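You operate a simulated robot arm through the tools that you are given. There is no shell and no other tool.

The job below is to be done with a simulated robot arm. You get a single attempt, and the scene is never put back.

Task
Put things in order on the landing table. At the end: the purple hand brush stands on top of the green painted valve; the grey grease tin from the landing table stands where the purple hand brush stood; the silver valve disc from the landing table stands where the silver setting block stood; the silver setting block from the landing table stands where the grey grease tin stood; whatever was shut is shut again. Leave all else as you found it, and nothing knocked over.

Only the result counts: the job must be done as asked and must still hold three seconds after the hand-in. Knocking over, shifting, dropping, spilling or breaking anything else fails it.

Robot
A 5-joint arm with a two-finger parallel gripper, fixed in place. Base frame: the origin is at the foot of the arm, x ahead of it, y to its left, z up; the work surface is at about z = 0. Lengths are in mm, angles in rad, forces in N, time in s.
With the tool pointing down near the work surface it reaches from about 260 to 600 mm from the base axis. Its first joint turns from -1.152 to 1.152 rad. The tool tilts only in the upright plane through the base axis and itself; it spins freely about its own axis. Payload 1.57 kg.
Tool frame: the origin (TCP) lies between the finger pads and is the grasp point; the fingertips stand 30 mm ahead of it; z points along the fingers, y is the line along which they close. Largest opening 80 mm; finger width 17, thickness 12; the body of the gripper, 40 by 82 mm, starts 80 mm behind the TCP.
Orientation is that of the tool frame in the base frame, as [roll, pitch, yaw] about the fixed x, y, z axes, in that order (R = Rz(yaw) Ry(pitch) Rx(roll)). With the fingers straight down and closing along the base's y, the tool's x points along the base's -x, its y along +y and its z along -z.

Tools
- The arm moves only by the tool move_arm. Its argument "targets" is a list of rows, each an object (a shift or turn left out is 0, a gripper value left out holds the last) with "travel": the shift along the tool's x, y, z in mm, a list of three; "delta_rot": the turn, a rotation vector about the tool's x, y, z in rad, a list of three; "jaw": the opening, from 0 (shut) to 1 (fully open). In form: [{"travel": [tx, ty, tz], "delta_rot": [wx, wy, wz], "jaw": jaw}, ...]. A call has 1 to 20 rows; each row is the pose to reach, as a shift and turn from the pose commanded when the call began, along the tool's axes at that moment. Rows are played at 5 a second. More than 50 mm and 0.15 rad between two rows, or a gripper value outside its range, and nothing of the call is played. Where a pose cannot be reached the arm comes as near as it can. A force on the tool above 40 N (or 10 N above the force at the start of the call, whichever is more), or a blocked arm, ends the call early, and 0.2 s more pass. Each finger travels about 153 mm/s and halts on what it meets, pressing with about 31 N; the grip force reading is that of the motor and also rises with nothing between the fingers. The clock runs only during rows and for 0.2 s after the last one: add rows that repeat a pose to give the fingers time. It gives the time, the measured TCP pose, the force on the tool (base axes), the opening and the grip force at its end, in the units of the frame above (readings bear some noise), with the torque about the TCP (base axes, N m) and any sound that the robot's microphone picked up.
- Cameras (640 x 400 px; columns grow to the right, rows downward): "scene" is fixed at [37.7, 402.6, 510.8]; the picture's right is [-0.71, -0.71, 0.00], its down [-0.49, 0.49, -0.72] and it looks along [0.51, -0.51, -0.69] (base axes); focal length 313 px, centre (320, 200). "wrist" rides on the gripper at [72, -7, -122] in the tool frame; the picture's right is [0.09, 1.00, 0.00], its down [-0.84, 0.08, -0.54] and it looks along [-0.54, 0.05, 0.84] (tool axes); focal length 238 px, centre (320, 200). There is no depth. A picture from a camera that has moved, and an enlarged one, comes with that camera's place and axes in the base frame and with its lens.
- snapshot(camera): a new picture of that camera. The clock stands still meanwhile.
- enlarge(camera, box): a new picture of the part [left, top, right, bottom] of that camera's present view, enlarged. The clock stands still meanwhile.
- sign_off(): hands the job in; it is judged then, once.

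Nothing tells you positions but the pictures and the camera data. Unless the task says otherwise, let go and move clear before handing in.

The tools are called after "Request:" as name(argument=value, ...) on one line, values as JSON. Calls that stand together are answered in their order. move_arm: Moves the arm, as the interface text tells. Its arguments: {"type":"object","properties":{"targets":{"type":"array"}},"required":["targets"]} The other tools are called the same way: snapshot (camera) takes a picture; enlarge (camera, box) takes an enlarged picture of a part of a camera's view; sign_off () hands the job in.

At the start:

```text
time: 0.0
tool_pos: [353.4, 145.5, 269.1]
orientation: [3.141, 0.0, 3.141]
contact_force: [0.6, -0.5, -0.3]
wrist_torque: [-0.02, 0.0, -0.05]
grip_width: 79.8
finger_force: 0.0
```

scene: 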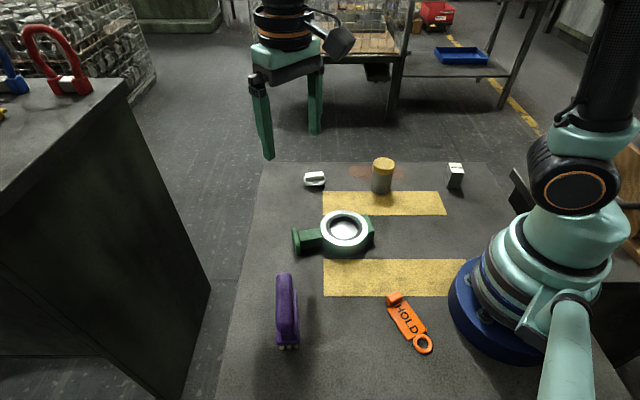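
wrist: 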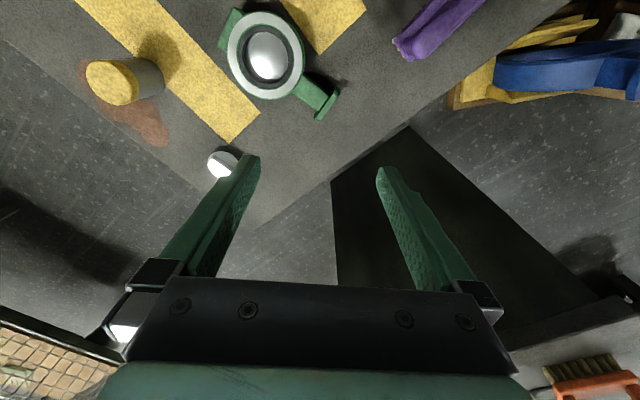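

I see the table with a purple brush, green valve, grease tin (grey with yellow lid?), a small silver/white item and a block; I need closer views before measuring positions.

Request:
enlarge(camera="scene", box=[280, 140, 480, 265])

Request:
enlarge(camera="scene", box=[240, 240, 440, 365])

Request:
enlarge(camera="wrist", box=[60, 0, 380, 200])

Request:
enlarge(camera="wrist", box=[380, 0, 640, 162])

```text
3.20 times, centred on (380, 202) of scene
camera zoom: at [37.7, 402.6, 510.8], right [-0.71, -0.71, 0.0], down [-0.49, 0.49, -0.72], along [0.51, -0.51, -0.69], focal length 1002 px, centre (128, 192)
```

zoom: 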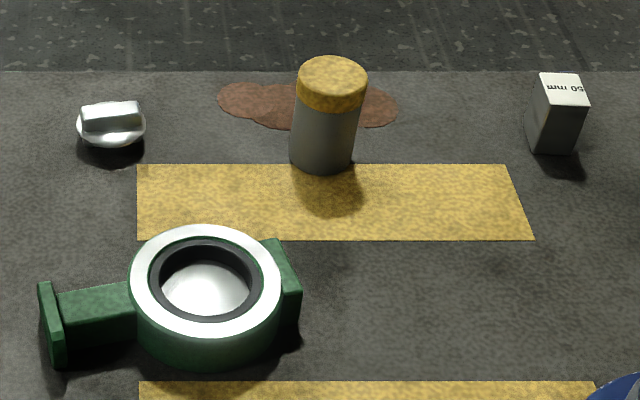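

```text
3.20 times, centred on (340, 302) of scene
camera zoom: at [37.7, 402.6, 510.8], right [-0.71, -0.71, 0.0], down [-0.49, 0.49, -0.72], along [0.51, -0.51, -0.69], focal length 1002 px, centre (256, -128)
```

zoom: 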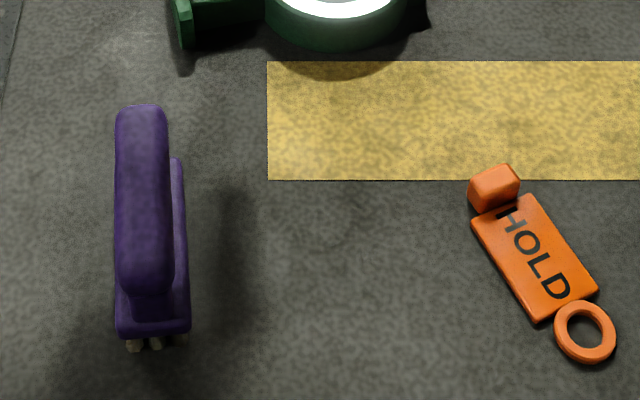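

```text
2.00 times, centred on (220, 100) of wrist
camera zoom: at [281.8, 138.2, 391.8], right [-0.09, 1.0, 0.0], down [0.84, 0.08, 0.54], along [0.54, 0.05, -0.84], focal length 477 px, centre (520, 400)
```

zoom: 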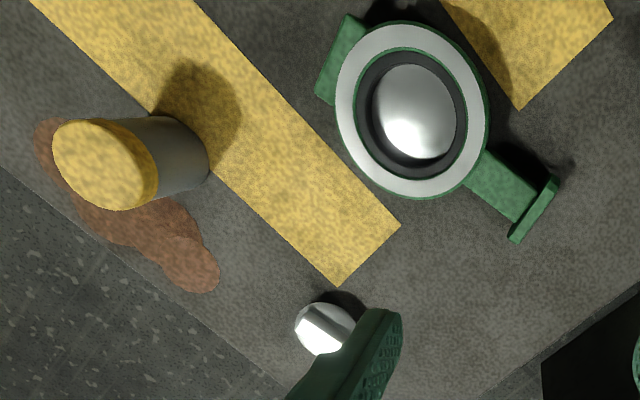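

```text
2.46 times, centred on (510, 81) of wrist
camera zoom: at [281.8, 138.2, 391.8], right [-0.09, 1.0, 0.0], down [0.84, 0.08, 0.54], along [0.54, 0.05, -0.84], focal length 587 px, centre (-148, 493)
```

zoom: 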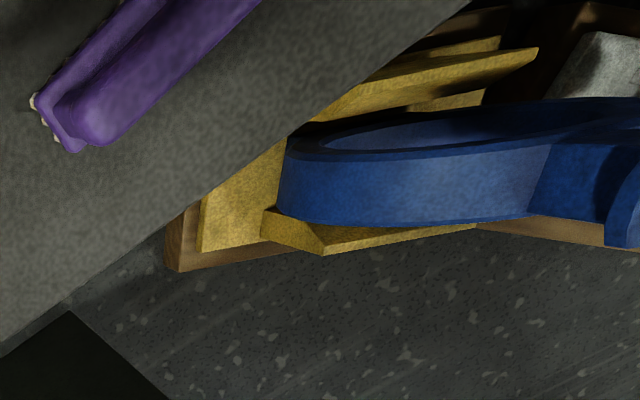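

The landing table holds the brush (about x 239, y 265), valve (297, 72), tin (339, -108), block (229, -248) and the small silver disc (469, -10). I'll first hover over the brush, turned along its length, to measure it.

Request:
move_arm(targets=[{"travel": [19, 20, 8], "delta_rot": [0, 0, 0.131]}, {"travel": [38, 40, 16], "delta_rot": [0, 0, 0.262]}, {"travel": [57, 60, 24], "delta_rot": [0, 0, 0.393]}, {"travel": [76, 80, 32], "delta_rot": [0, 0, 0.524]}, {"travel": [95, 100, 40], "delta_rot": [0, 0, 0.655]}, {"travel": [114, 119.5, 49], "delta_rot": [0, 0, 0.785]}, {"travel": [114, 119.5, 49], "delta_rot": [0, 0, 0.785]}])

Request:
snapshot(camera="wrist")

Request:
snapshot(camera="scene")

```text
time: 1.6
tool_pos: [238.6, 262.8, 219.0]
orientation: [3.141, 0.001, 2.356]
contact_force: [-0.6, -0.5, 0.0]
wrist_torque: [0.04, 0.01, 0.0]
grip_width: 79.9
finger_force: 0.1
```

```text
taken
camera wrist: at [183.3, 309.2, 341.9], right [0.64, 0.77, 0.0], down [0.65, -0.54, 0.54], along [0.42, -0.35, -0.84], focal length 238 px, centre (320, 200)
```

wrist: 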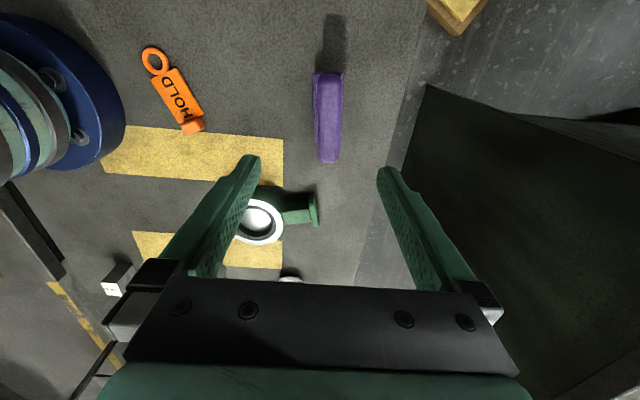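

```text
taken
```

scene: 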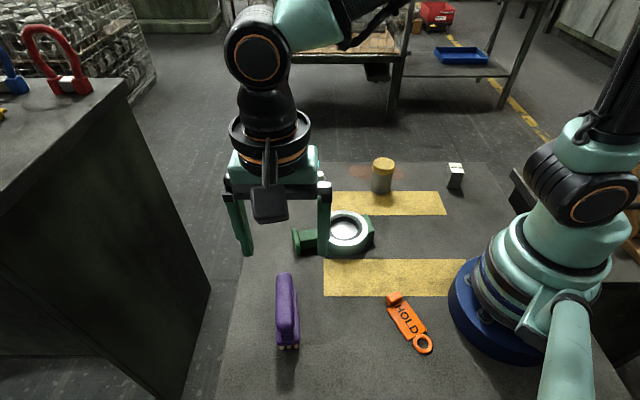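

The brush is right under the gripper and aligned with the jaws. I'll enlarge it in both views to fix its centre and height.

Request:
enlarge(camera="wrist", box=[248, 50, 408, 150])

Request:
enlarge(camera="wrist", box=[208, 150, 368, 250])

Request:
enlarge(camera="scene", box=[225, 262, 353, 362])

```text
4.00 times, centred on (328, 100) of wrist
camera zoom: at [183.3, 309.2, 341.9], right [0.64, 0.77, 0.0], down [0.65, -0.54, 0.54], along [0.42, -0.35, -0.84], focal length 953 px, centre (288, 600)
```

zoom: 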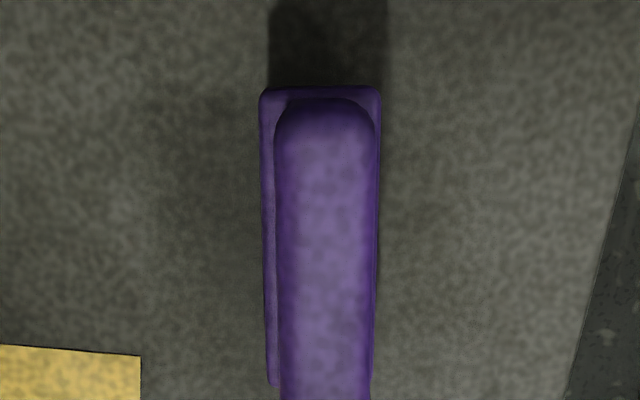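

```text
4.00 times, centred on (288, 200) of wrist
camera zoom: at [183.3, 309.2, 341.9], right [0.64, 0.77, 0.0], down [0.65, -0.54, 0.54], along [0.42, -0.35, -0.84], focal length 953 px, centre (448, 200)
```

zoom: 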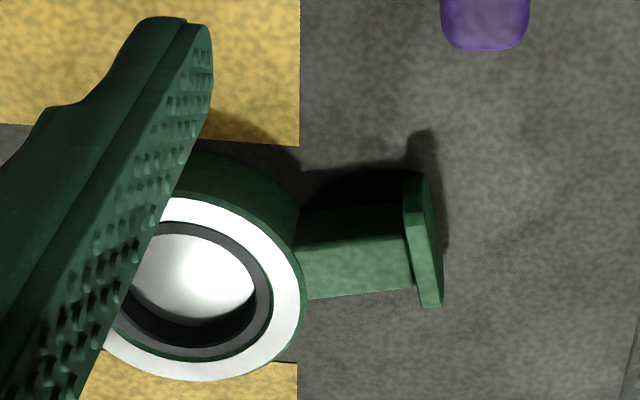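

```text
4.00 times, centred on (289, 312) of scene
camera zoom: at [37.6, 402.6, 510.8], right [-0.71, -0.71, 0.0], down [-0.49, 0.49, -0.72], along [0.51, -0.51, -0.69], focal length 1253 px, centre (444, -248)
```

zoom: 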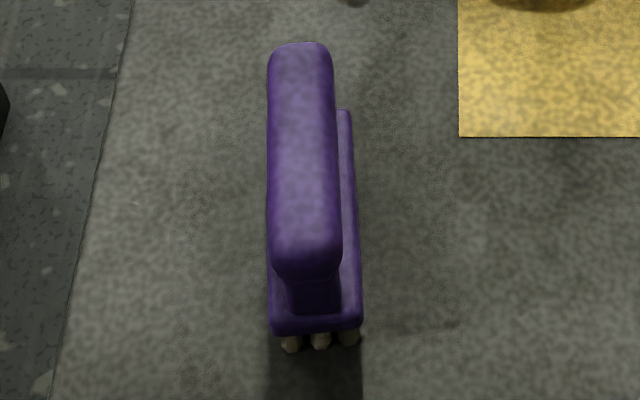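

The brush lies along about -39° in the base plane, centred near (247, 271), with its handle top near z = 62 and its board top near z = 20. I'll turn to match, go down to just above the handle and check.

Request:
move_arm(targets=[{"travel": [-0.5, 4, 30], "delta_rot": [0, 0, -0.05]}, {"travel": [-1, 8, 60], "delta_rot": [0, 0, -0.108]}, {"travel": [-1.4, 9.9, 90], "delta_rot": [0, 0, -0.108]}, {"travel": [-1.4, 9.9, 110], "delta_rot": [0, 0, -0.108]}, {"travel": [-1.4, 9.9, 110], "delta_rot": [0, 0, -0.108]}])

Request:
snapshot(camera="wrist")

Request:
snapshot(camera="scene")

```text
time: 2.8
tool_pos: [246.8, 268.5, 110.5]
orientation: [3.141, 0.0, 2.465]
contact_force: [-0.2, -0.2, -0.5]
wrist_torque: [-0.03, -0.03, 0.0]
grip_width: 79.9
finger_force: 0.1
```

```text
taken
camera wrist: at [187.7, 309.6, 233.6], right [0.55, 0.83, 0.0], down [0.7, -0.46, 0.54], along [0.45, -0.3, -0.84], focal length 238 px, centre (320, 200)
```

wrist: 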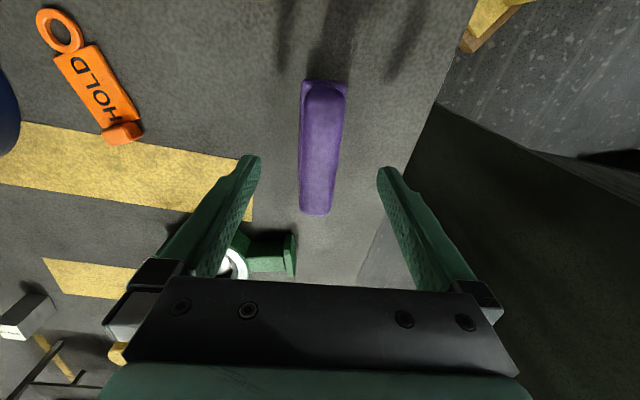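

```text
taken
```

scene: 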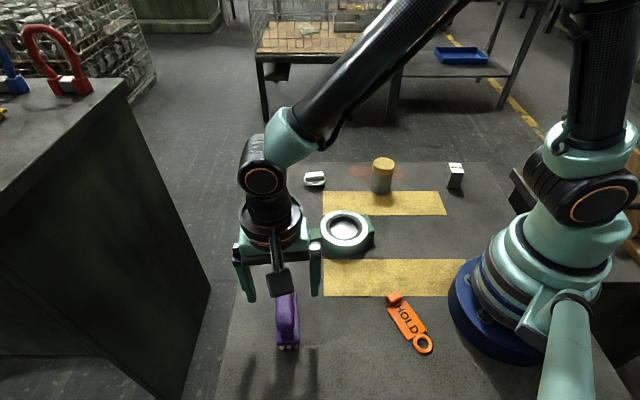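

The handle sits centred between the open fingers. I'll go down to z ≈ 57 and close on the handle, keeping the tips above the brush board.

Request:
move_arm(targets=[{"travel": [-2, 0, 18]}, {"travel": [-3, 0, 36]}, {"travel": [-3, 0, 53]}, {"travel": [-3, 0, 53]}])

Request:
enlarge(camera="scene", box=[209, 250, 369, 350])

```text
time: 3.8
tool_pos: [250.6, 268.9, 58.7]
orientation: [-3.141, -0.001, 2.465]
contact_force: [0.1, -1.2, 0.5]
wrist_torque: [-0.01, 0.0, -0.04]
grip_width: 79.6
finger_force: 0.2
```

```text
4.00 times, centred on (289, 300) of scene
camera zoom: at [37.7, 402.6, 510.8], right [-0.71, -0.71, 0.0], down [-0.49, 0.49, -0.72], along [0.51, -0.51, -0.69], focal length 1253 px, centre (444, -200)
```

zoom: 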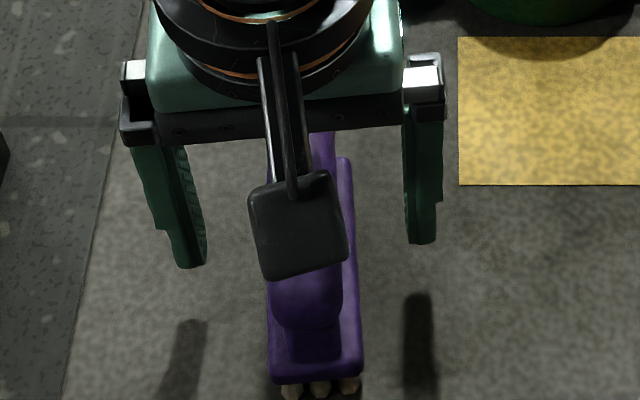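

Position looks right, with the fingers on both sides of the handle. Closing now.

Request:
move_arm(targets=[{"travel": [0, 0, 0], "jaw": 0.0}, {"travel": [0, 0, 0], "jaw": 0.0}, {"travel": [0, 0, 0], "jaw": 0.0}, {"travel": [0, 0, 0], "jaw": 0.0}])

Request:
snapshot(camera="wrist")

```text
time: 4.8
tool_pos: [249.9, 267.1, 59.3]
orientation: [3.141, -0.001, 2.464]
contact_force: [0.0, 1.1, 0.4]
wrist_torque: [0.02, 0.02, -0.01]
grip_width: 35.4
finger_force: 30.5
```

```text
taken
camera wrist: at [191.0, 307.9, 180.9], right [0.55, 0.83, 0.0], down [0.7, -0.46, 0.54], along [0.45, -0.3, -0.84], focal length 238 px, centre (320, 200)
```

wrist: 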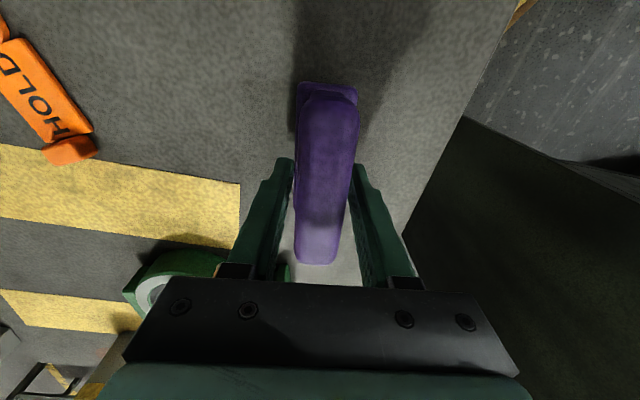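

The jaws stopped at 35 mm, which is the board's width rather than the handle's. I'll look closely at what is actually gripped.

Request:
enlarge(camera="scene", box=[241, 265, 337, 355])

Request:
enlarge(camera="wrist", box=[240, 70, 400, 290])

```text
4.44 times, centred on (289, 310) of scene
camera zoom: at [37.7, 402.6, 510.8], right [-0.71, -0.71, 0.0], down [-0.49, 0.49, -0.72], along [0.51, -0.51, -0.69], focal length 1392 px, centre (458, -289)
```

zoom: 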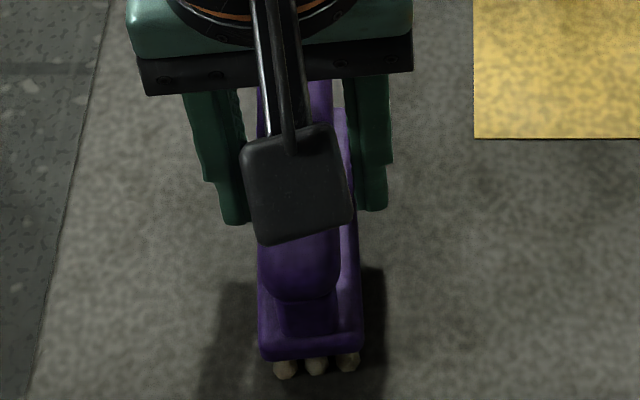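

```text
1.82 times, centred on (320, 180) of wrist
camera zoom: at [191.0, 307.9, 180.9], right [0.55, 0.83, 0.0], down [0.7, -0.46, 0.54], along [0.45, -0.3, -0.84], focal length 433 px, centre (320, 236)
```

zoom: 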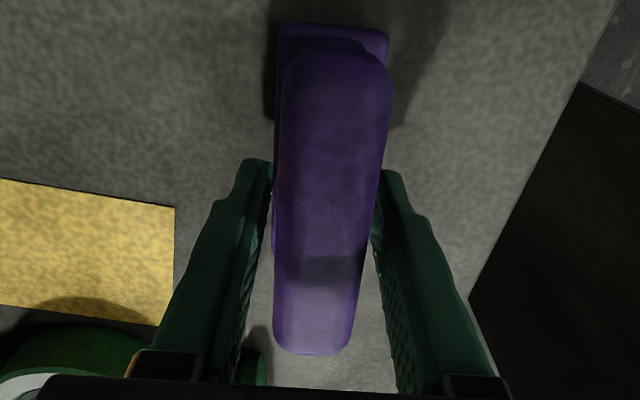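

The tips are holding the board's edge only. I'll open, rise 14 mm and grip the handle proper.

Request:
move_arm(targets=[{"travel": [0, 0, 0], "jaw": 0.8}, {"travel": [0, 0, 0], "jaw": 0.8}, {"travel": [0, 0, -7], "jaw": 0.8}, {"travel": [0, 0, -13], "jaw": 0.8}, {"travel": [0, 0, -13], "jaw": 0.8}, {"travel": [0, 0, -13], "jaw": 0.0}, {"travel": [0, 0, -13], "jaw": 0.0}, {"travel": [0, 0, -13], "jaw": 0.0}, {"travel": [0, 0, -13], "jaw": 0.0}])

Request:
enlarge(camera="wrist", box=[240, 70, 400, 290])

Request:
enlarge(camera="scene", box=[241, 265, 337, 355])

```text
time: 6.8
tool_pos: [250.7, 268.2, 70.9]
orientation: [3.141, 0.001, 2.465]
contact_force: [-1.1, -0.8, 0.3]
wrist_torque: [0.04, 0.04, 0.03]
grip_width: 26.0
finger_force: 30.9
```

```text
1.82 times, centred on (320, 180) of wrist
camera zoom: at [190.6, 308.8, 193.2], right [0.55, 0.83, 0.0], down [0.7, -0.46, 0.54], along [0.45, -0.3, -0.84], focal length 433 px, centre (320, 236)
```

zoom: 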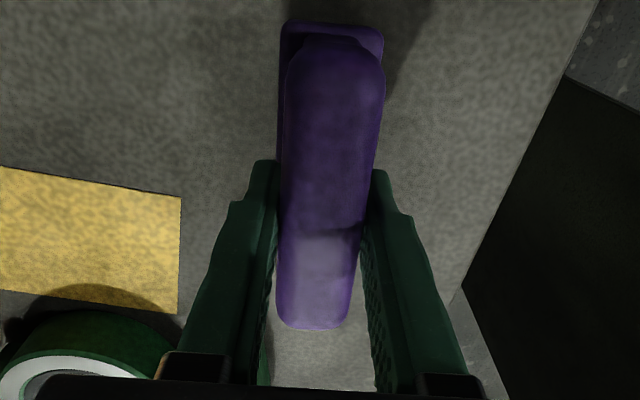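

```text
4.44 times, centred on (289, 310) of scene
camera zoom: at [37.7, 402.6, 510.9], right [-0.71, -0.71, 0.0], down [-0.49, 0.49, -0.72], along [0.51, -0.51, -0.69], focal length 1392 px, centre (458, -289)
```

zoom: 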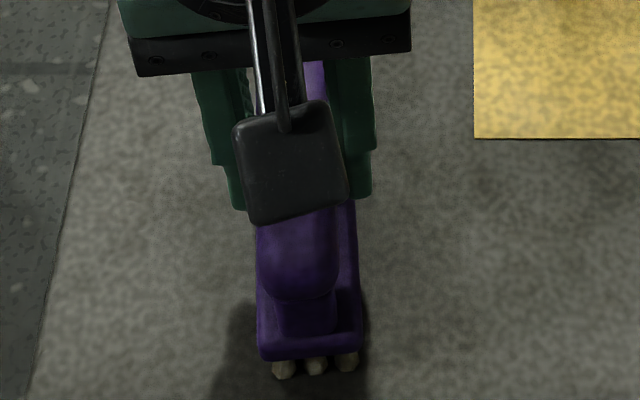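

The handle is held (26 mm). I'll lift 80 mm, carry the brush over to the valve and stop above it for a check.

Request:
move_arm(targets=[{"travel": [0, 0, -20]}, {"travel": [0, 0, -50]}, {"travel": [0, 0, -80]}, {"travel": [-20, -15, -80]}, {"travel": [-48, -36, -80]}, {"travel": [-76, -57, -80]}, {"travel": [-104, -78.5, -80]}, {"travel": [-132, -100, -80]}, {"travel": [-155, -117, -80]}, {"travel": [-165.9, -125.3, -80]}, {"travel": [-165.9, -125.3, -80]}])

Request:
snapshot(camera="scene")

Request:
snapshot(camera="wrist")

```text
time: 9.2
tool_pos: [299.2, 64.7, 151.8]
orientation: [-3.14, -0.002, 2.465]
contact_force: [0.2, 1.1, -1.6]
wrist_torque: [-0.04, -0.02, -0.02]
grip_width: 25.7
finger_force: 31.0
```

```text
taken
```

scene: 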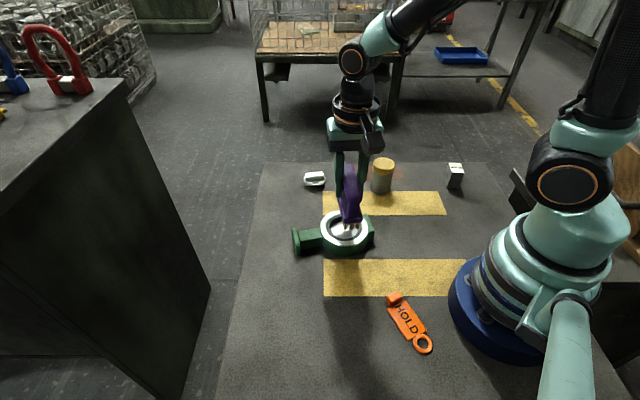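

```text
taken
camera wrist: at [240.2, 105.8, 272.9], right [0.55, 0.83, 0.0], down [0.7, -0.46, 0.54], along [0.45, -0.3, -0.84], focal length 238 px, centre (320, 200)
```

wrist: 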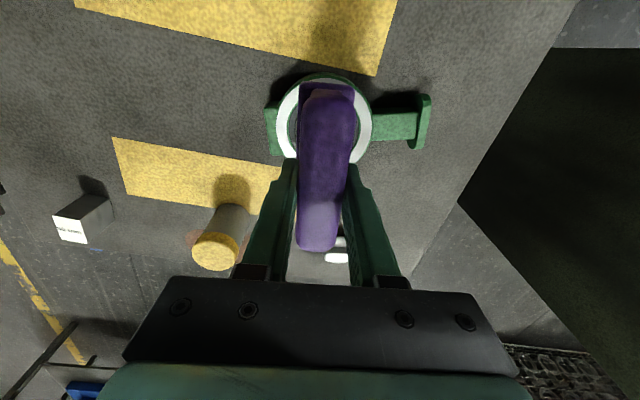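

The brush hangs over the valve ring; I'll check the alignment in close-up before lowering.

Request:
enlarge(camera="wrist", box=[240, 50, 440, 175])

Request:
enlarge(camera="scene", box=[270, 140, 430, 265])

```text
3.20 times, centred on (340, 112) of wrist
camera zoom: at [240.2, 105.8, 272.9], right [0.55, 0.83, 0.0], down [0.7, -0.46, 0.54], along [0.45, -0.3, -0.84], focal length 763 px, centre (256, 480)
```

zoom: 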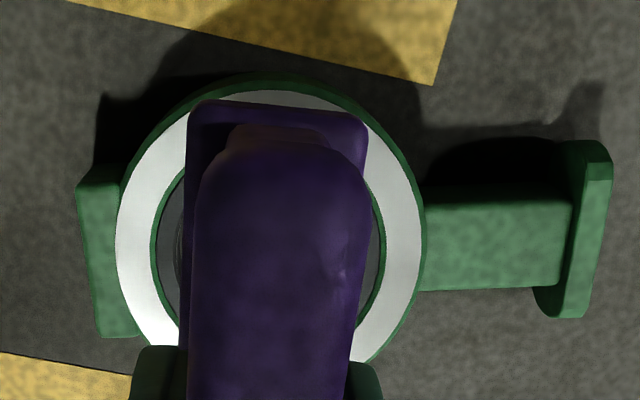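

```text
3.20 times, centred on (350, 202) of scene
camera zoom: at [37.7, 402.6, 510.8], right [-0.71, -0.71, 0.0], down [-0.49, 0.49, -0.72], along [0.51, -0.51, -0.69], focal length 1002 px, centre (224, 192)
```

zoom: 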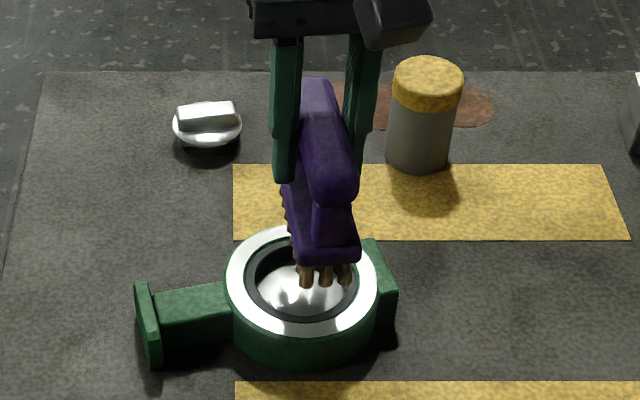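

The ring centre appears about 3–4 mm ahead of and slightly to the left of where I aimed. I'll correct by that amount and lower to just above the ring.

Request:
move_arm(targets=[{"travel": [-3.5, 2.5, 0]}, {"travel": [-3.5, 2.5, 15]}, {"travel": [-3.5, 2.5, 30]}, {"travel": [-3.5, 2.5, 40]}, {"travel": [-3.5, 2.5, 40]}])

Request:
enlarge(camera="scene", box=[286, 160, 414, 260])

Request:
enlarge(camera="wrist", box=[240, 50, 440, 175])

```text
time: 10.4
tool_pos: [305.3, 65.6, 112.3]
orientation: [-3.14, -0.001, 2.465]
contact_force: [-0.5, -0.6, -1.7]
wrist_torque: [-0.02, -0.03, 0.02]
grip_width: 25.7
finger_force: 31.3
```

```text
4.00 times, centred on (350, 210) of scene
camera zoom: at [37.7, 402.6, 510.8], right [-0.71, -0.71, 0.0], down [-0.49, 0.49, -0.72], along [0.51, -0.51, -0.69], focal length 1253 px, centre (200, 160)
```

zoom: 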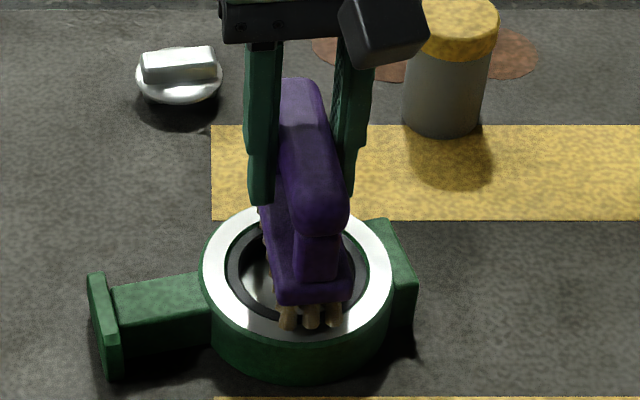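

```text
3.20 times, centred on (340, 112) of wrist
camera zoom: at [245.7, 107.0, 233.6], right [0.55, 0.83, 0.0], down [0.7, -0.46, 0.54], along [0.45, -0.3, -0.84], focal length 763 px, centre (256, 480)
```

zoom: 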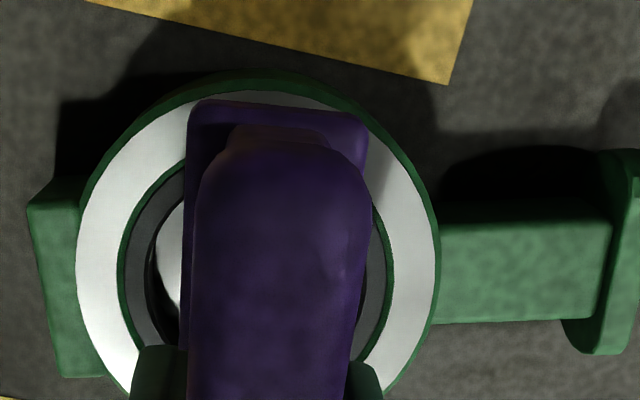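

Sideways the brush is centred; its near end still sticks out slightly past the ring, so I'll shift 3.5 mm forward and then lower gently until I feel contact.

Request:
move_arm(targets=[{"travel": [-3.5, 0, 0]}, {"travel": [-3.5, 0, 3]}, {"travel": [-3.5, 0, 5]}, {"travel": [-3.5, 0, 6]}, {"travel": [-3.5, 0, 7]}, {"travel": [-3.5, 0, 7]}])

Request:
enlarge(camera="scene", box=[286, 160, 414, 260])

```text
time: 11.8
tool_pos: [307.9, 64.0, 104.6]
orientation: [3.141, -0.001, 2.465]
contact_force: [-6.8, 4.4, 23.2]
wrist_torque: [0.3, 0.44, 0.01]
grip_width: 25.7
finger_force: 30.8
```

```text
4.00 times, centred on (350, 210) of scene
camera zoom: at [37.6, 402.6, 510.9], right [-0.71, -0.71, 0.0], down [-0.49, 0.49, -0.72], along [0.51, -0.51, -0.69], focal length 1253 px, centre (200, 160)
```

zoom: 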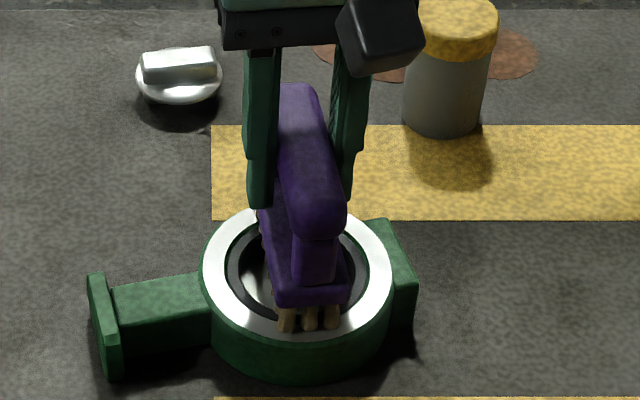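

I feel contact (about 23 N), so the brush is on the ring. I'll check the fore-aft centring before I let go.

Request:
enlarge(camera="wrist", box=[240, 40, 440, 165])

Request:
enlarge(camera="scene", box=[318, 190, 382, 250])

```text
3.20 times, centred on (340, 102) of wrist
camera zoom: at [248.4, 104.3, 227.0], right [0.55, 0.83, 0.0], down [0.7, -0.46, 0.54], along [0.45, -0.3, -0.84], focal length 763 px, centre (256, 512)
```

zoom: 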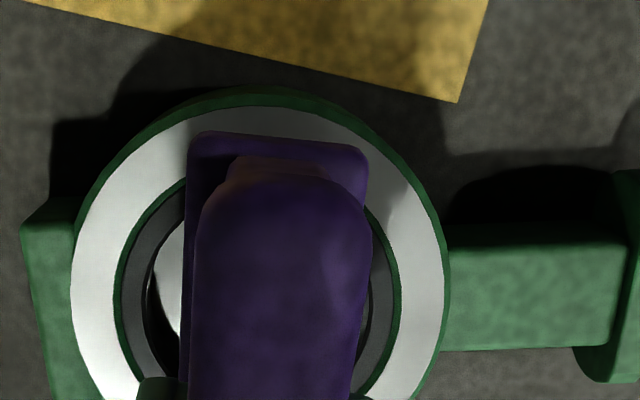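

```text
6.67 times, centred on (350, 220) of scene
camera zoom: at [37.6, 402.6, 510.9], right [-0.71, -0.71, 0.0], down [-0.49, 0.49, -0.72], along [0.51, -0.51, -0.69], focal length 2088 px, centre (120, 67)
```

zoom: 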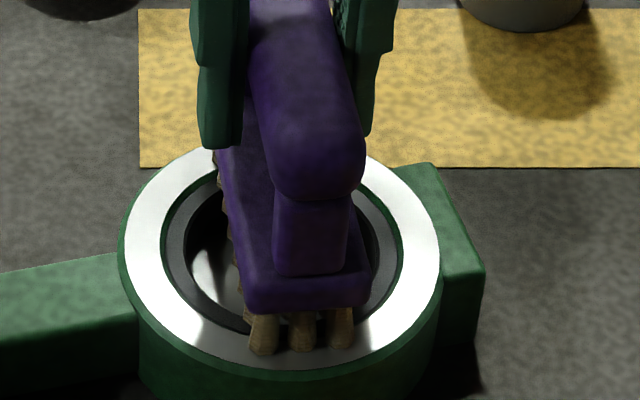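

Both ends rest on the ring, centred within about 2 mm. I'll ease off the pressure and open.

Request:
move_arm(targets=[{"travel": [0, 0, -0.6]}, {"travel": [0, 0, -1.0]}, {"travel": [0, 0, -1.0]}])

```text
time: 12.6
tool_pos: [308.7, 63.4, 105.0]
orientation: [3.14, 0.003, 2.463]
contact_force: [1.8, 0.3, 16.2]
wrist_torque: [0.09, 0.29, 0.02]
grip_width: 25.4
finger_force: 30.8
```

Request:
move_arm(targets=[{"travel": [0, 0, -0.8]}, {"travel": [0, 0, -1.5]}, {"travel": [0, 0, -1.5]}])

```text
time: 13.4
tool_pos: [306.2, 63.3, 106.6]
orientation: [-3.139, -0.001, 2.466]
contact_force: [-0.5, -0.2, -1.9]
wrist_torque: [-0.02, 0.0, 0.0]
grip_width: 25.8
finger_force: 31.2
```

The brush is now only a fraction of a millimetre off the ring, with no load. I'll set it down lightly, open slowly and rise straight up.

Request:
move_arm(targets=[{"travel": [0, 0, 0.6]}, {"travel": [0, 0, 0.8]}, {"travel": [0, 0, 0.8], "jaw": 0.36}, {"travel": [0, 0, 0.8], "jaw": 0.5}, {"travel": [0, 0, 0.8], "jaw": 0.7}, {"travel": [0, 0, 0.8], "jaw": 0.7}, {"travel": [0, 0, -15], "jaw": 0.7}, {"travel": [0, 0, -40], "jaw": 0.8}, {"travel": [0, 0, -70], "jaw": 1.0}, {"travel": [0, 0, -110], "jaw": 1.0}, {"travel": [0, 0, -110], "jaw": 1.0}])

Request:
snapshot(camera="wrist")

Request:
enlarge(camera="scene", box=[286, 160, 414, 260])

```text
time: 15.8
tool_pos: [307.9, 65.0, 213.7]
orientation: [-3.141, 0.001, 2.464]
contact_force: [0.4, 1.3, 1.0]
wrist_torque: [0.01, -0.01, -0.03]
grip_width: 80.2
finger_force: 0.0
```

```text
taken
camera wrist: at [246.4, 104.8, 336.0], right [0.55, 0.83, 0.0], down [0.7, -0.46, 0.54], along [0.45, -0.3, -0.84], focal length 238 px, centre (320, 200)
```

wrist: 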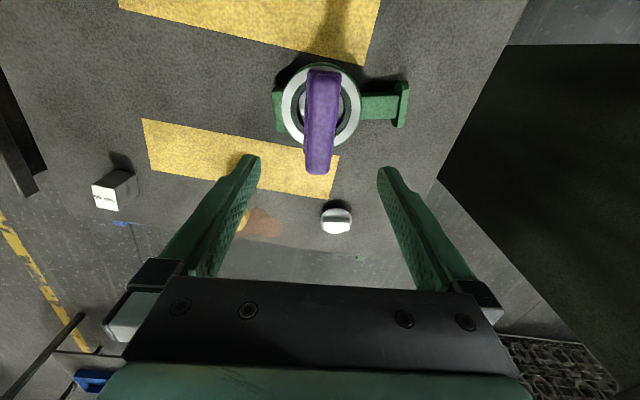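

```text
4.00 times, centred on (350, 210) of scene
camera zoom: at [37.6, 402.6, 510.8], right [-0.71, -0.71, 0.0], down [-0.49, 0.49, -0.72], along [0.51, -0.51, -0.69], focal length 1253 px, centre (200, 160)
```

zoom: 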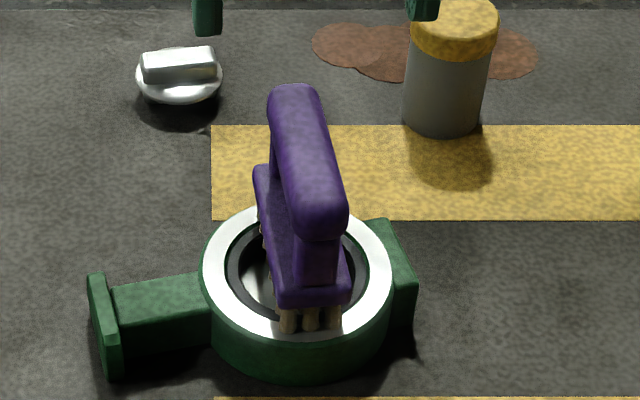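

The brush now stands on the valve and nothing else has moved. Next is the grease tin at about (339, -109): I'll move above it and check.

Request:
move_arm(targets=[{"travel": [-27, -23, 0]}, {"travel": [-54, -46, 0]}, {"travel": [-81, -69.5, 0]}, {"travel": [-108, -93, 0]}, {"travel": [-134.2, -115.5, 0]}, {"travel": [-134.2, -115.5, 35]}, {"travel": [-134.2, -115.5, 65]}, {"travel": [-134.2, -115.5, 65]}])

Request:
snapshot(camera="wrist")

Request:
enlarge(camera="scene", box=[300, 100, 480, 212])

```text
time: 17.6
tool_pos: [340.0, -112.1, 149.8]
orientation: [-3.14, 0.001, 2.464]
contact_force: [-0.2, 0.1, -0.1]
wrist_torque: [0.01, 0.01, 0.02]
grip_width: 79.6
finger_force: 0.0
```

```text
taken
camera wrist: at [280.1, -71.5, 272.0], right [0.55, 0.83, 0.0], down [0.7, -0.46, 0.54], along [0.45, -0.3, -0.84], focal length 238 px, centre (320, 200)
```

wrist: 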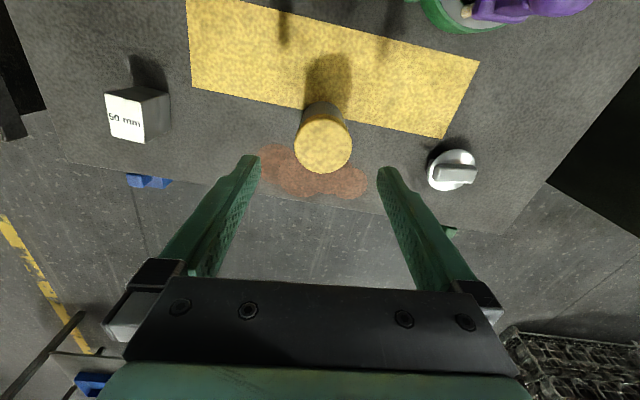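

```text
3.56 times, centred on (390, 156) of scene
camera zoom: at [37.7, 402.6, 510.8], right [-0.71, -0.71, 0.0], down [-0.49, 0.49, -0.72], along [0.51, -0.51, -0.69], focal length 1114 px, centre (71, 356)
```

zoom: 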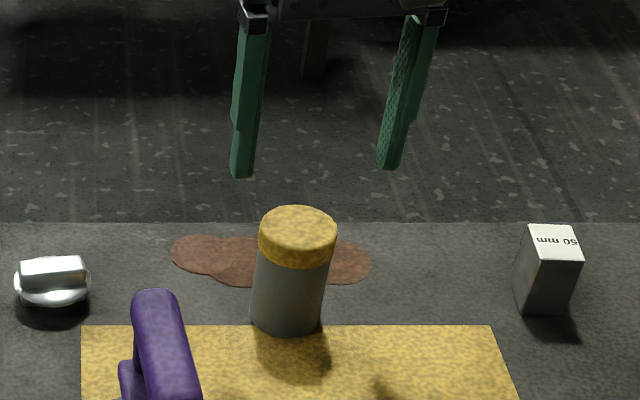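

The tin is nearly centred, about 3 mm off along the jaw direction. I'll correct, go down to z = 48 and close.

Request:
move_arm(targets=[{"travel": [0, 3, 20]}, {"travel": [0, 3, 45]}, {"travel": [0, 3, 70]}, {"travel": [0, 3, 90]}, {"travel": [0, 3, 102]}, {"travel": [0, 3, 102]}, {"travel": [0, 3, 102], "jaw": 0.7}, {"travel": [0, 3, 102], "jaw": 0.6}, {"travel": [0, 3, 102], "jaw": 0.0}, {"travel": [0, 3, 102], "jaw": 0.0}, {"travel": [0, 3, 102], "jaw": 0.0}])

Request:
snapshot(camera="wrist")

Request:
enlarge(camera="scene", box=[300, 100, 480, 212])

```text
time: 20.0
tool_pos: [342.1, -108.2, 50.7]
orientation: [-3.141, 0.001, 2.465]
contact_force: [0.0, 1.0, -0.3]
wrist_torque: [0.04, -0.01, -0.01]
grip_width: 49.1
finger_force: 30.7
```

```text
taken
camera wrist: at [282.4, -67.8, 172.6], right [0.55, 0.83, 0.0], down [0.7, -0.46, 0.54], along [0.45, -0.3, -0.84], focal length 238 px, centre (320, 200)
```

wrist: 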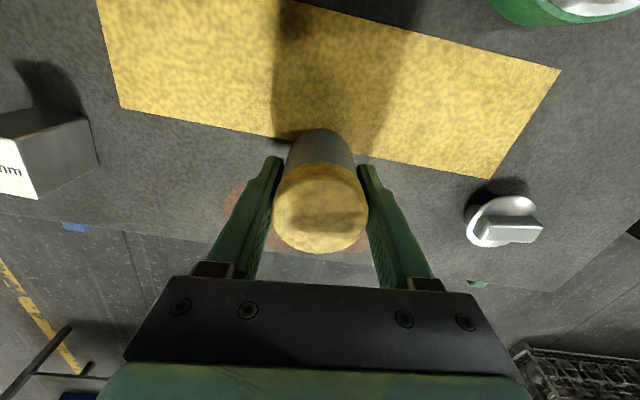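

```text
3.56 times, centred on (390, 156) of scene
camera zoom: at [37.7, 402.6, 510.8], right [-0.71, -0.71, 0.0], down [-0.49, 0.49, -0.72], along [0.51, -0.51, -0.69], focal length 1114 px, centre (71, 356)
```

zoom: 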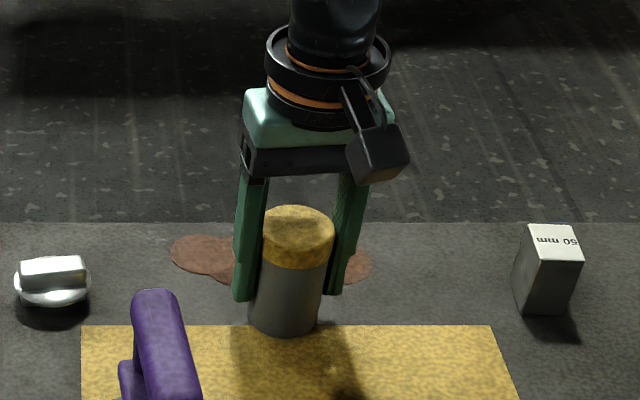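

The tin is gripped at 49 mm. I'll lift it well above the brush and carry it upright to where the brush stood, about (246, 272).

Request:
move_arm(targets=[{"travel": [0, 0, -20]}, {"travel": [0, 0, -55]}, {"travel": [0, 0, -95]}, {"travel": [0, 0, -130]}, {"travel": [12.4, 9.4, -130]}, {"travel": [37.3, 28.2, -130]}, {"travel": [68.5, 51.8, -130]}, {"travel": [99.6, 75.3, -130]}, {"travel": [130.7, 98.8, -130]}, {"travel": [161.8, 122.4, -130]}, {"travel": [192.9, 145.9, -130]}, {"travel": [224.1, 169.4, -130]}, {"travel": [255.2, 192.9, -130]}, {"travel": [283.2, 214.1, -130]}, {"travel": [304.9, 230.6, -130]}, {"travel": [311.2, 235.3, -130]}, {"travel": [311.2, 235.3, -130]}])

Request:
snapshot(camera="wrist")

Request:
snapshot(camera="scene")

```text
time: 23.6
tool_pos: [248.3, 271.4, 180.0]
orientation: [3.141, -0.001, 2.463]
contact_force: [1.2, -0.6, -1.8]
wrist_torque: [0.0, 0.02, 0.01]
grip_width: 49.2
finger_force: 31.0
```

```text
taken
camera wrist: at [187.2, 312.6, 301.5], right [0.55, 0.83, 0.0], down [0.7, -0.46, 0.54], along [0.45, -0.3, -0.84], focal length 238 px, centre (320, 200)
```

wrist: 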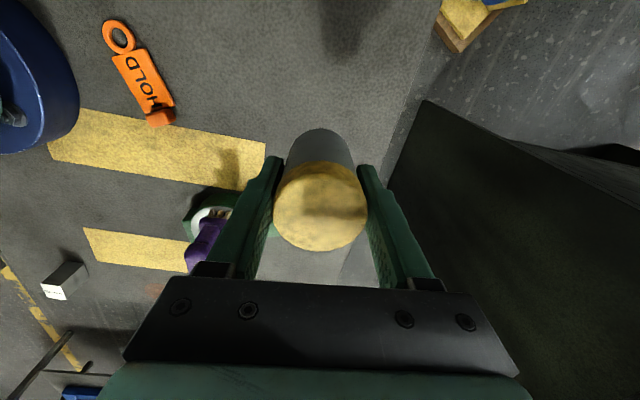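

```text
taken
```

scene: 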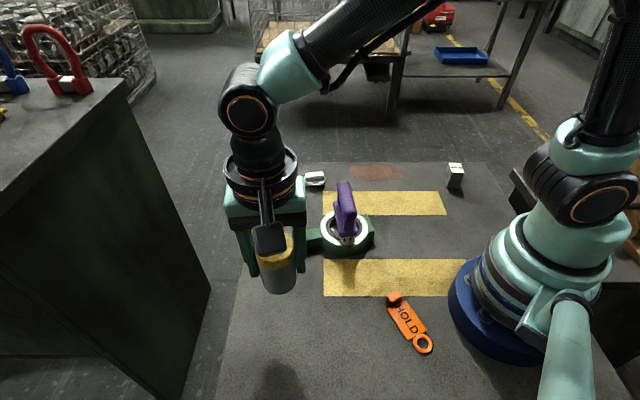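

The tin hangs above the brush's old place. Lowering it to just above the surface, then touching down slowly.

Request:
move_arm(targets=[{"travel": [0, 0, 20]}, {"travel": [0, 0, 50]}, {"travel": [0, 0, 80]}, {"travel": [0, 0, 105]}, {"travel": [0, 0, 120]}, {"travel": [0, 0, 126]}, {"travel": [0, 0, 127.5]}, {"travel": [0, 0, 127.5]}])

Request:
enlarge(camera="scene", box=[225, 240, 353, 340])

```text
time: 25.4
tool_pos: [248.0, 271.1, 51.7]
orientation: [3.14, -0.001, 2.462]
contact_force: [2.5, -7.8, 20.8]
wrist_torque: [-0.56, 0.1, 0.11]
grip_width: 49.2
finger_force: 31.2
```

```text
4.00 times, centred on (289, 290) of scene
camera zoom: at [37.6, 402.6, 510.9], right [-0.71, -0.71, 0.0], down [-0.49, 0.49, -0.72], along [0.51, -0.51, -0.69], focal length 1253 px, centre (444, -160)
```

zoom: 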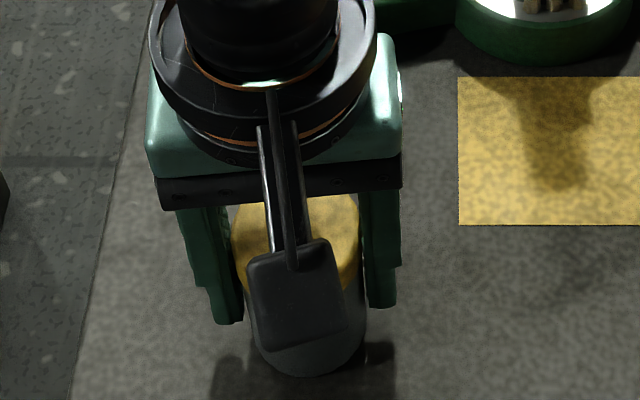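

The tin is touching the table with about 20 N. I'll back off a little so it rests without load, then open.

Request:
move_arm(targets=[{"travel": [0, 0, -0.8]}, {"travel": [0, 0, -1.5]}, {"travel": [0, 0, -1.5]}])

```text
time: 26.2
tool_pos: [247.1, 271.0, 52.1]
orientation: [-3.139, 0.0, 2.465]
contact_force: [0.0, 0.5, -1.4]
wrist_torque: [-0.01, -0.01, 0.05]
grip_width: 49.1
finger_force: 30.9
```

Request:
move_arm(targets=[{"travel": [0, 0, 0.5]}, {"travel": [0, 0, 0.6]}, {"travel": [0, 0, 0.6], "jaw": 0.66}, {"travel": [0, 0, 0.6], "jaw": 0.75}, {"travel": [0, 0, 0.6], "jaw": 0.9}, {"travel": [0, 0, 0.6], "jaw": 1.0}, {"travel": [0, 0, 0.6], "jaw": 1.0}, {"travel": [0, 0, -25], "jaw": 1.0}, {"travel": [0, 0, -60], "jaw": 1.0}, {"travel": [0, 0, -100], "jaw": 1.0}, {"travel": [0, 0, -140], "jaw": 1.0}, {"travel": [0, 0, -140], "jaw": 1.0}])

Request:
snapshot(camera="wrist")

Request:
snapshot(camera="scene")

```text
time: 28.8
tool_pos: [247.7, 268.6, 193.0]
orientation: [3.141, 0.001, 2.465]
contact_force: [-0.9, 0.2, -0.7]
wrist_torque: [-0.04, -0.01, -0.02]
grip_width: 79.8
finger_force: 0.0
```

```text
taken
camera wrist: at [187.9, 310.2, 315.2], right [0.55, 0.83, 0.0], down [0.7, -0.46, 0.54], along [0.45, -0.3, -0.84], focal length 238 px, centre (320, 200)
```

wrist: 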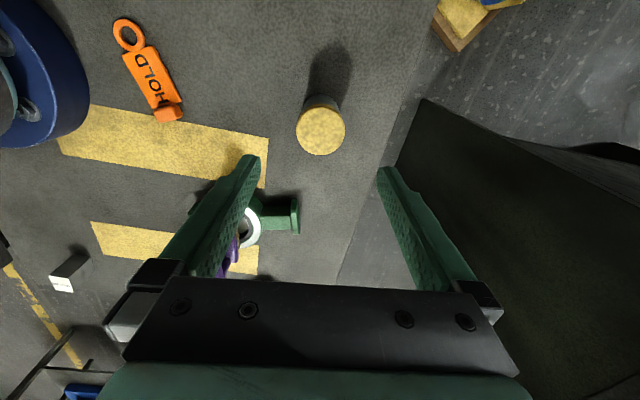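

```text
taken
```

scene: 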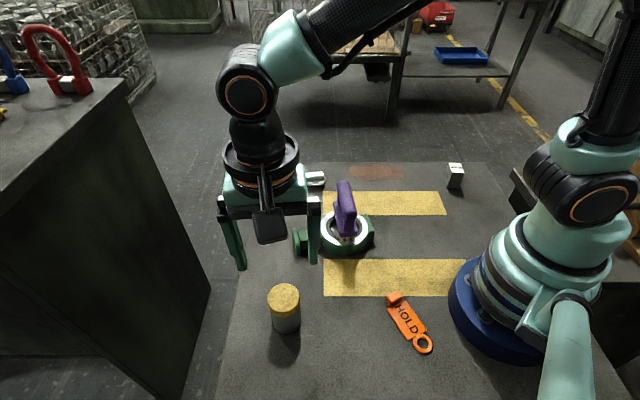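

The tin stands where the brush was. Next is the setting block at about (229, -248): I'll swing over in an arc, staying high.

Request:
move_arm(targets=[{"travel": [-15, -6, 0]}, {"travel": [-55, -20.5, 0]}, {"travel": [-95, -35.5, 0]}, {"travel": [-130, -49, 0]}, {"travel": [-153.9, -58, 0]}, {"travel": [-186, -87.6, 0]}, {"travel": [-218.5, -117, 0]}, {"travel": [-251, -146.8, 0]}, {"travel": [-270.4, -186.8, 0]}, {"travel": [-289.8, -226.8, 0]}, {"travel": [-309.2, -266.8, 0]}, {"travel": [-310, -304, 0]}, {"travel": [-310.8, -341.3, 0]}, {"travel": [-311.5, -378.5, 0]}, {"travel": [-312.3, -405, 0]}, {"travel": [-312.3, -415.8, 0]}, {"travel": [-312.3, -415.8, 0]}])

Request:
snapshot(camera="wrist")

Request:
snapshot(camera="scene")

```text
time: 32.4
tool_pos: [228.5, -248.5, 193.9]
orientation: [3.141, 0.0, 2.463]
contact_force: [0.4, 0.4, 0.1]
wrist_torque: [-0.01, -0.02, -0.01]
grip_width: 80.0
finger_force: 0.2
```

```text
taken
camera wrist: at [168.1, -208.5, 315.1], right [0.55, 0.83, 0.0], down [0.7, -0.46, 0.54], along [0.45, -0.3, -0.84], focal length 238 px, centre (320, 200)
```

wrist: 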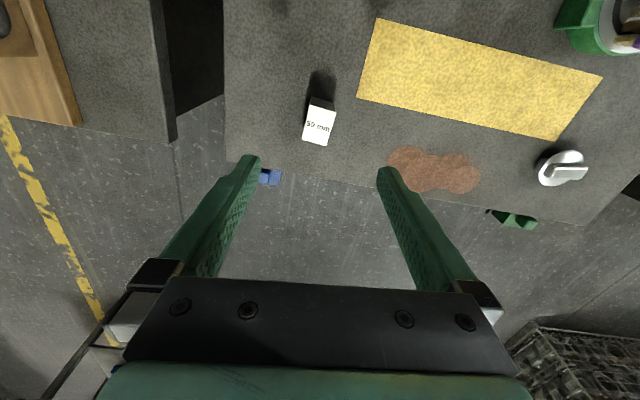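

```text
taken
```

scene: 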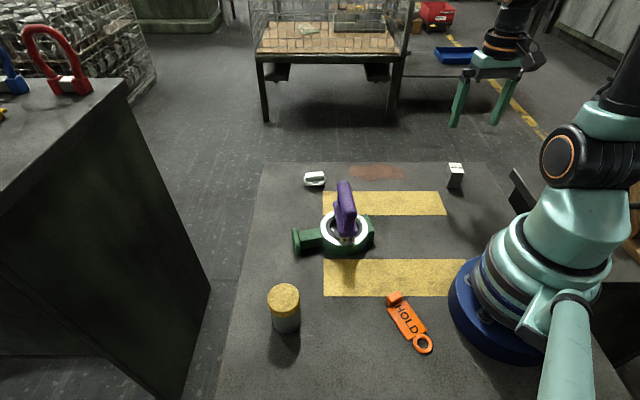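

Request:
enlarge(camera="wrist", box=[280, 65, 360, 155])

Request:
enlarge(camera="scene", box=[424, 145, 488, 205])

```text
4.44 times, centred on (320, 110) of wrist
camera zoom: at [168.1, -208.5, 315.1], right [0.55, 0.83, 0.0], down [0.7, -0.46, 0.54], along [0.45, -0.3, -0.84], focal length 1059 px, centre (320, 600)
```

zoom: 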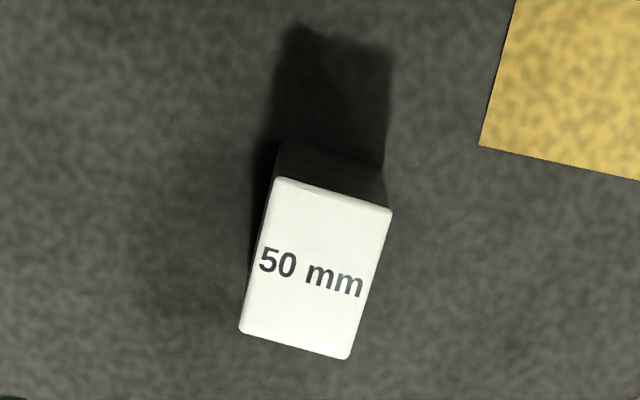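

```text
6.67 times, centred on (456, 175) of scene
camera zoom: at [37.7, 402.6, 510.8], right [-0.71, -0.71, 0.0], down [-0.49, 0.49, -0.72], along [0.51, -0.51, -0.69], focal length 2088 px, centre (-587, 367)
```

zoom: 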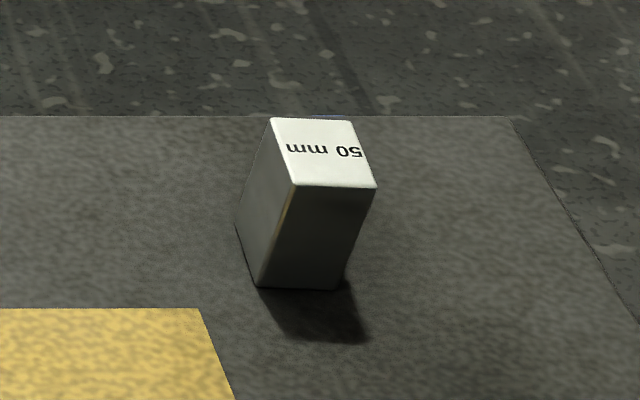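

The block is about 29 × 38 mm, 50 mm tall and turned about 10° from the jaws. I'll turn to match it and hover lower to refine.

Request:
move_arm(targets=[{"travel": [-1.5, -0.8, 25], "delta_rot": [0, 0, 0.09]}, {"travel": [-3.1, -1.6, 50], "delta_rot": [0, 0, 0.179]}, {"travel": [-3.1, -1.6, 75], "delta_rot": [0, 0, 0.179]}, {"travel": [-3.1, -1.6, 92], "delta_rot": [0, 0, 0.179]}, {"travel": [-3.1, -1.6, 92], "delta_rot": [0, 0, 0.179]}])

Request:
snapshot(camera="wrist")

Request:
enlarge(camera="wrist", box=[256, 90, 384, 190])

Request:
enlarge(camera="scene", box=[404, 110, 500, 210])

```text
time: 33.6
tool_pos: [231.1, -253.4, 101.7]
orientation: [-3.141, 0.001, 2.285]
contact_force: [0.3, -0.5, 0.4]
wrist_torque: [-0.03, 0.0, 0.0]
grip_width: 80.2
finger_force: 0.1
```

```text
taken
camera wrist: at [178.9, -203.1, 223.9], right [0.69, 0.72, 0.0], down [0.61, -0.58, 0.54], along [0.39, -0.38, -0.84], focal length 238 px, centre (320, 200)
```

wrist: 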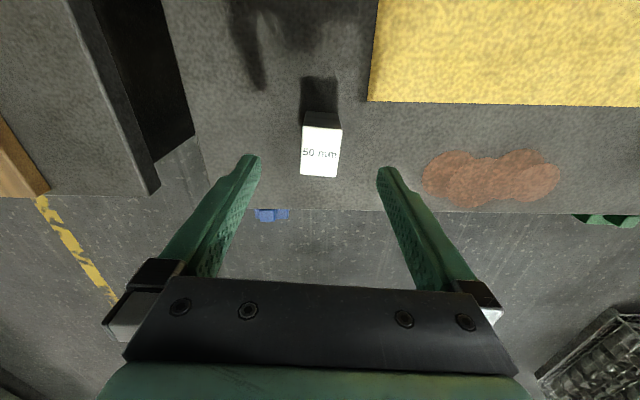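

```text
4.00 times, centred on (320, 140) of wrist
camera zoom: at [178.9, -203.1, 223.9], right [0.69, 0.72, 0.0], down [0.61, -0.58, 0.54], along [0.39, -0.38, -0.84], focal length 953 px, centre (320, 440)
```

zoom: 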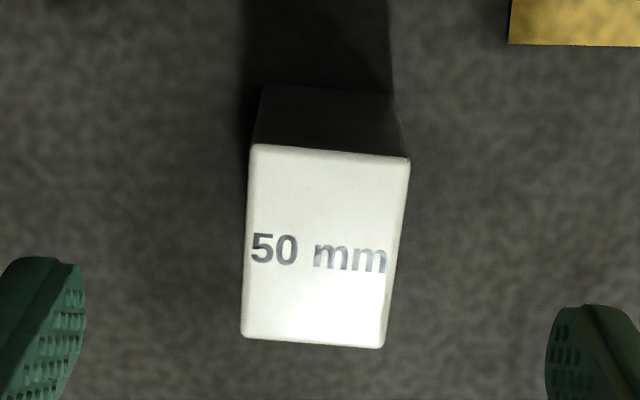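

```text
4.00 times, centred on (452, 160) of scene
camera zoom: at [37.7, 402.6, 510.8], right [-0.71, -0.71, 0.0], down [-0.49, 0.49, -0.72], along [0.51, -0.51, -0.69], focal length 1253 px, centre (-208, 360)
```

zoom: 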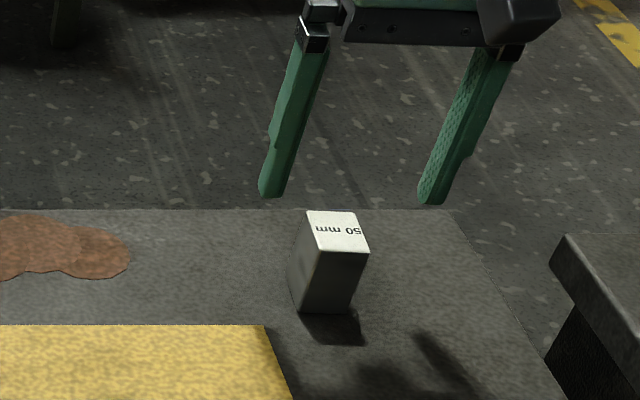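

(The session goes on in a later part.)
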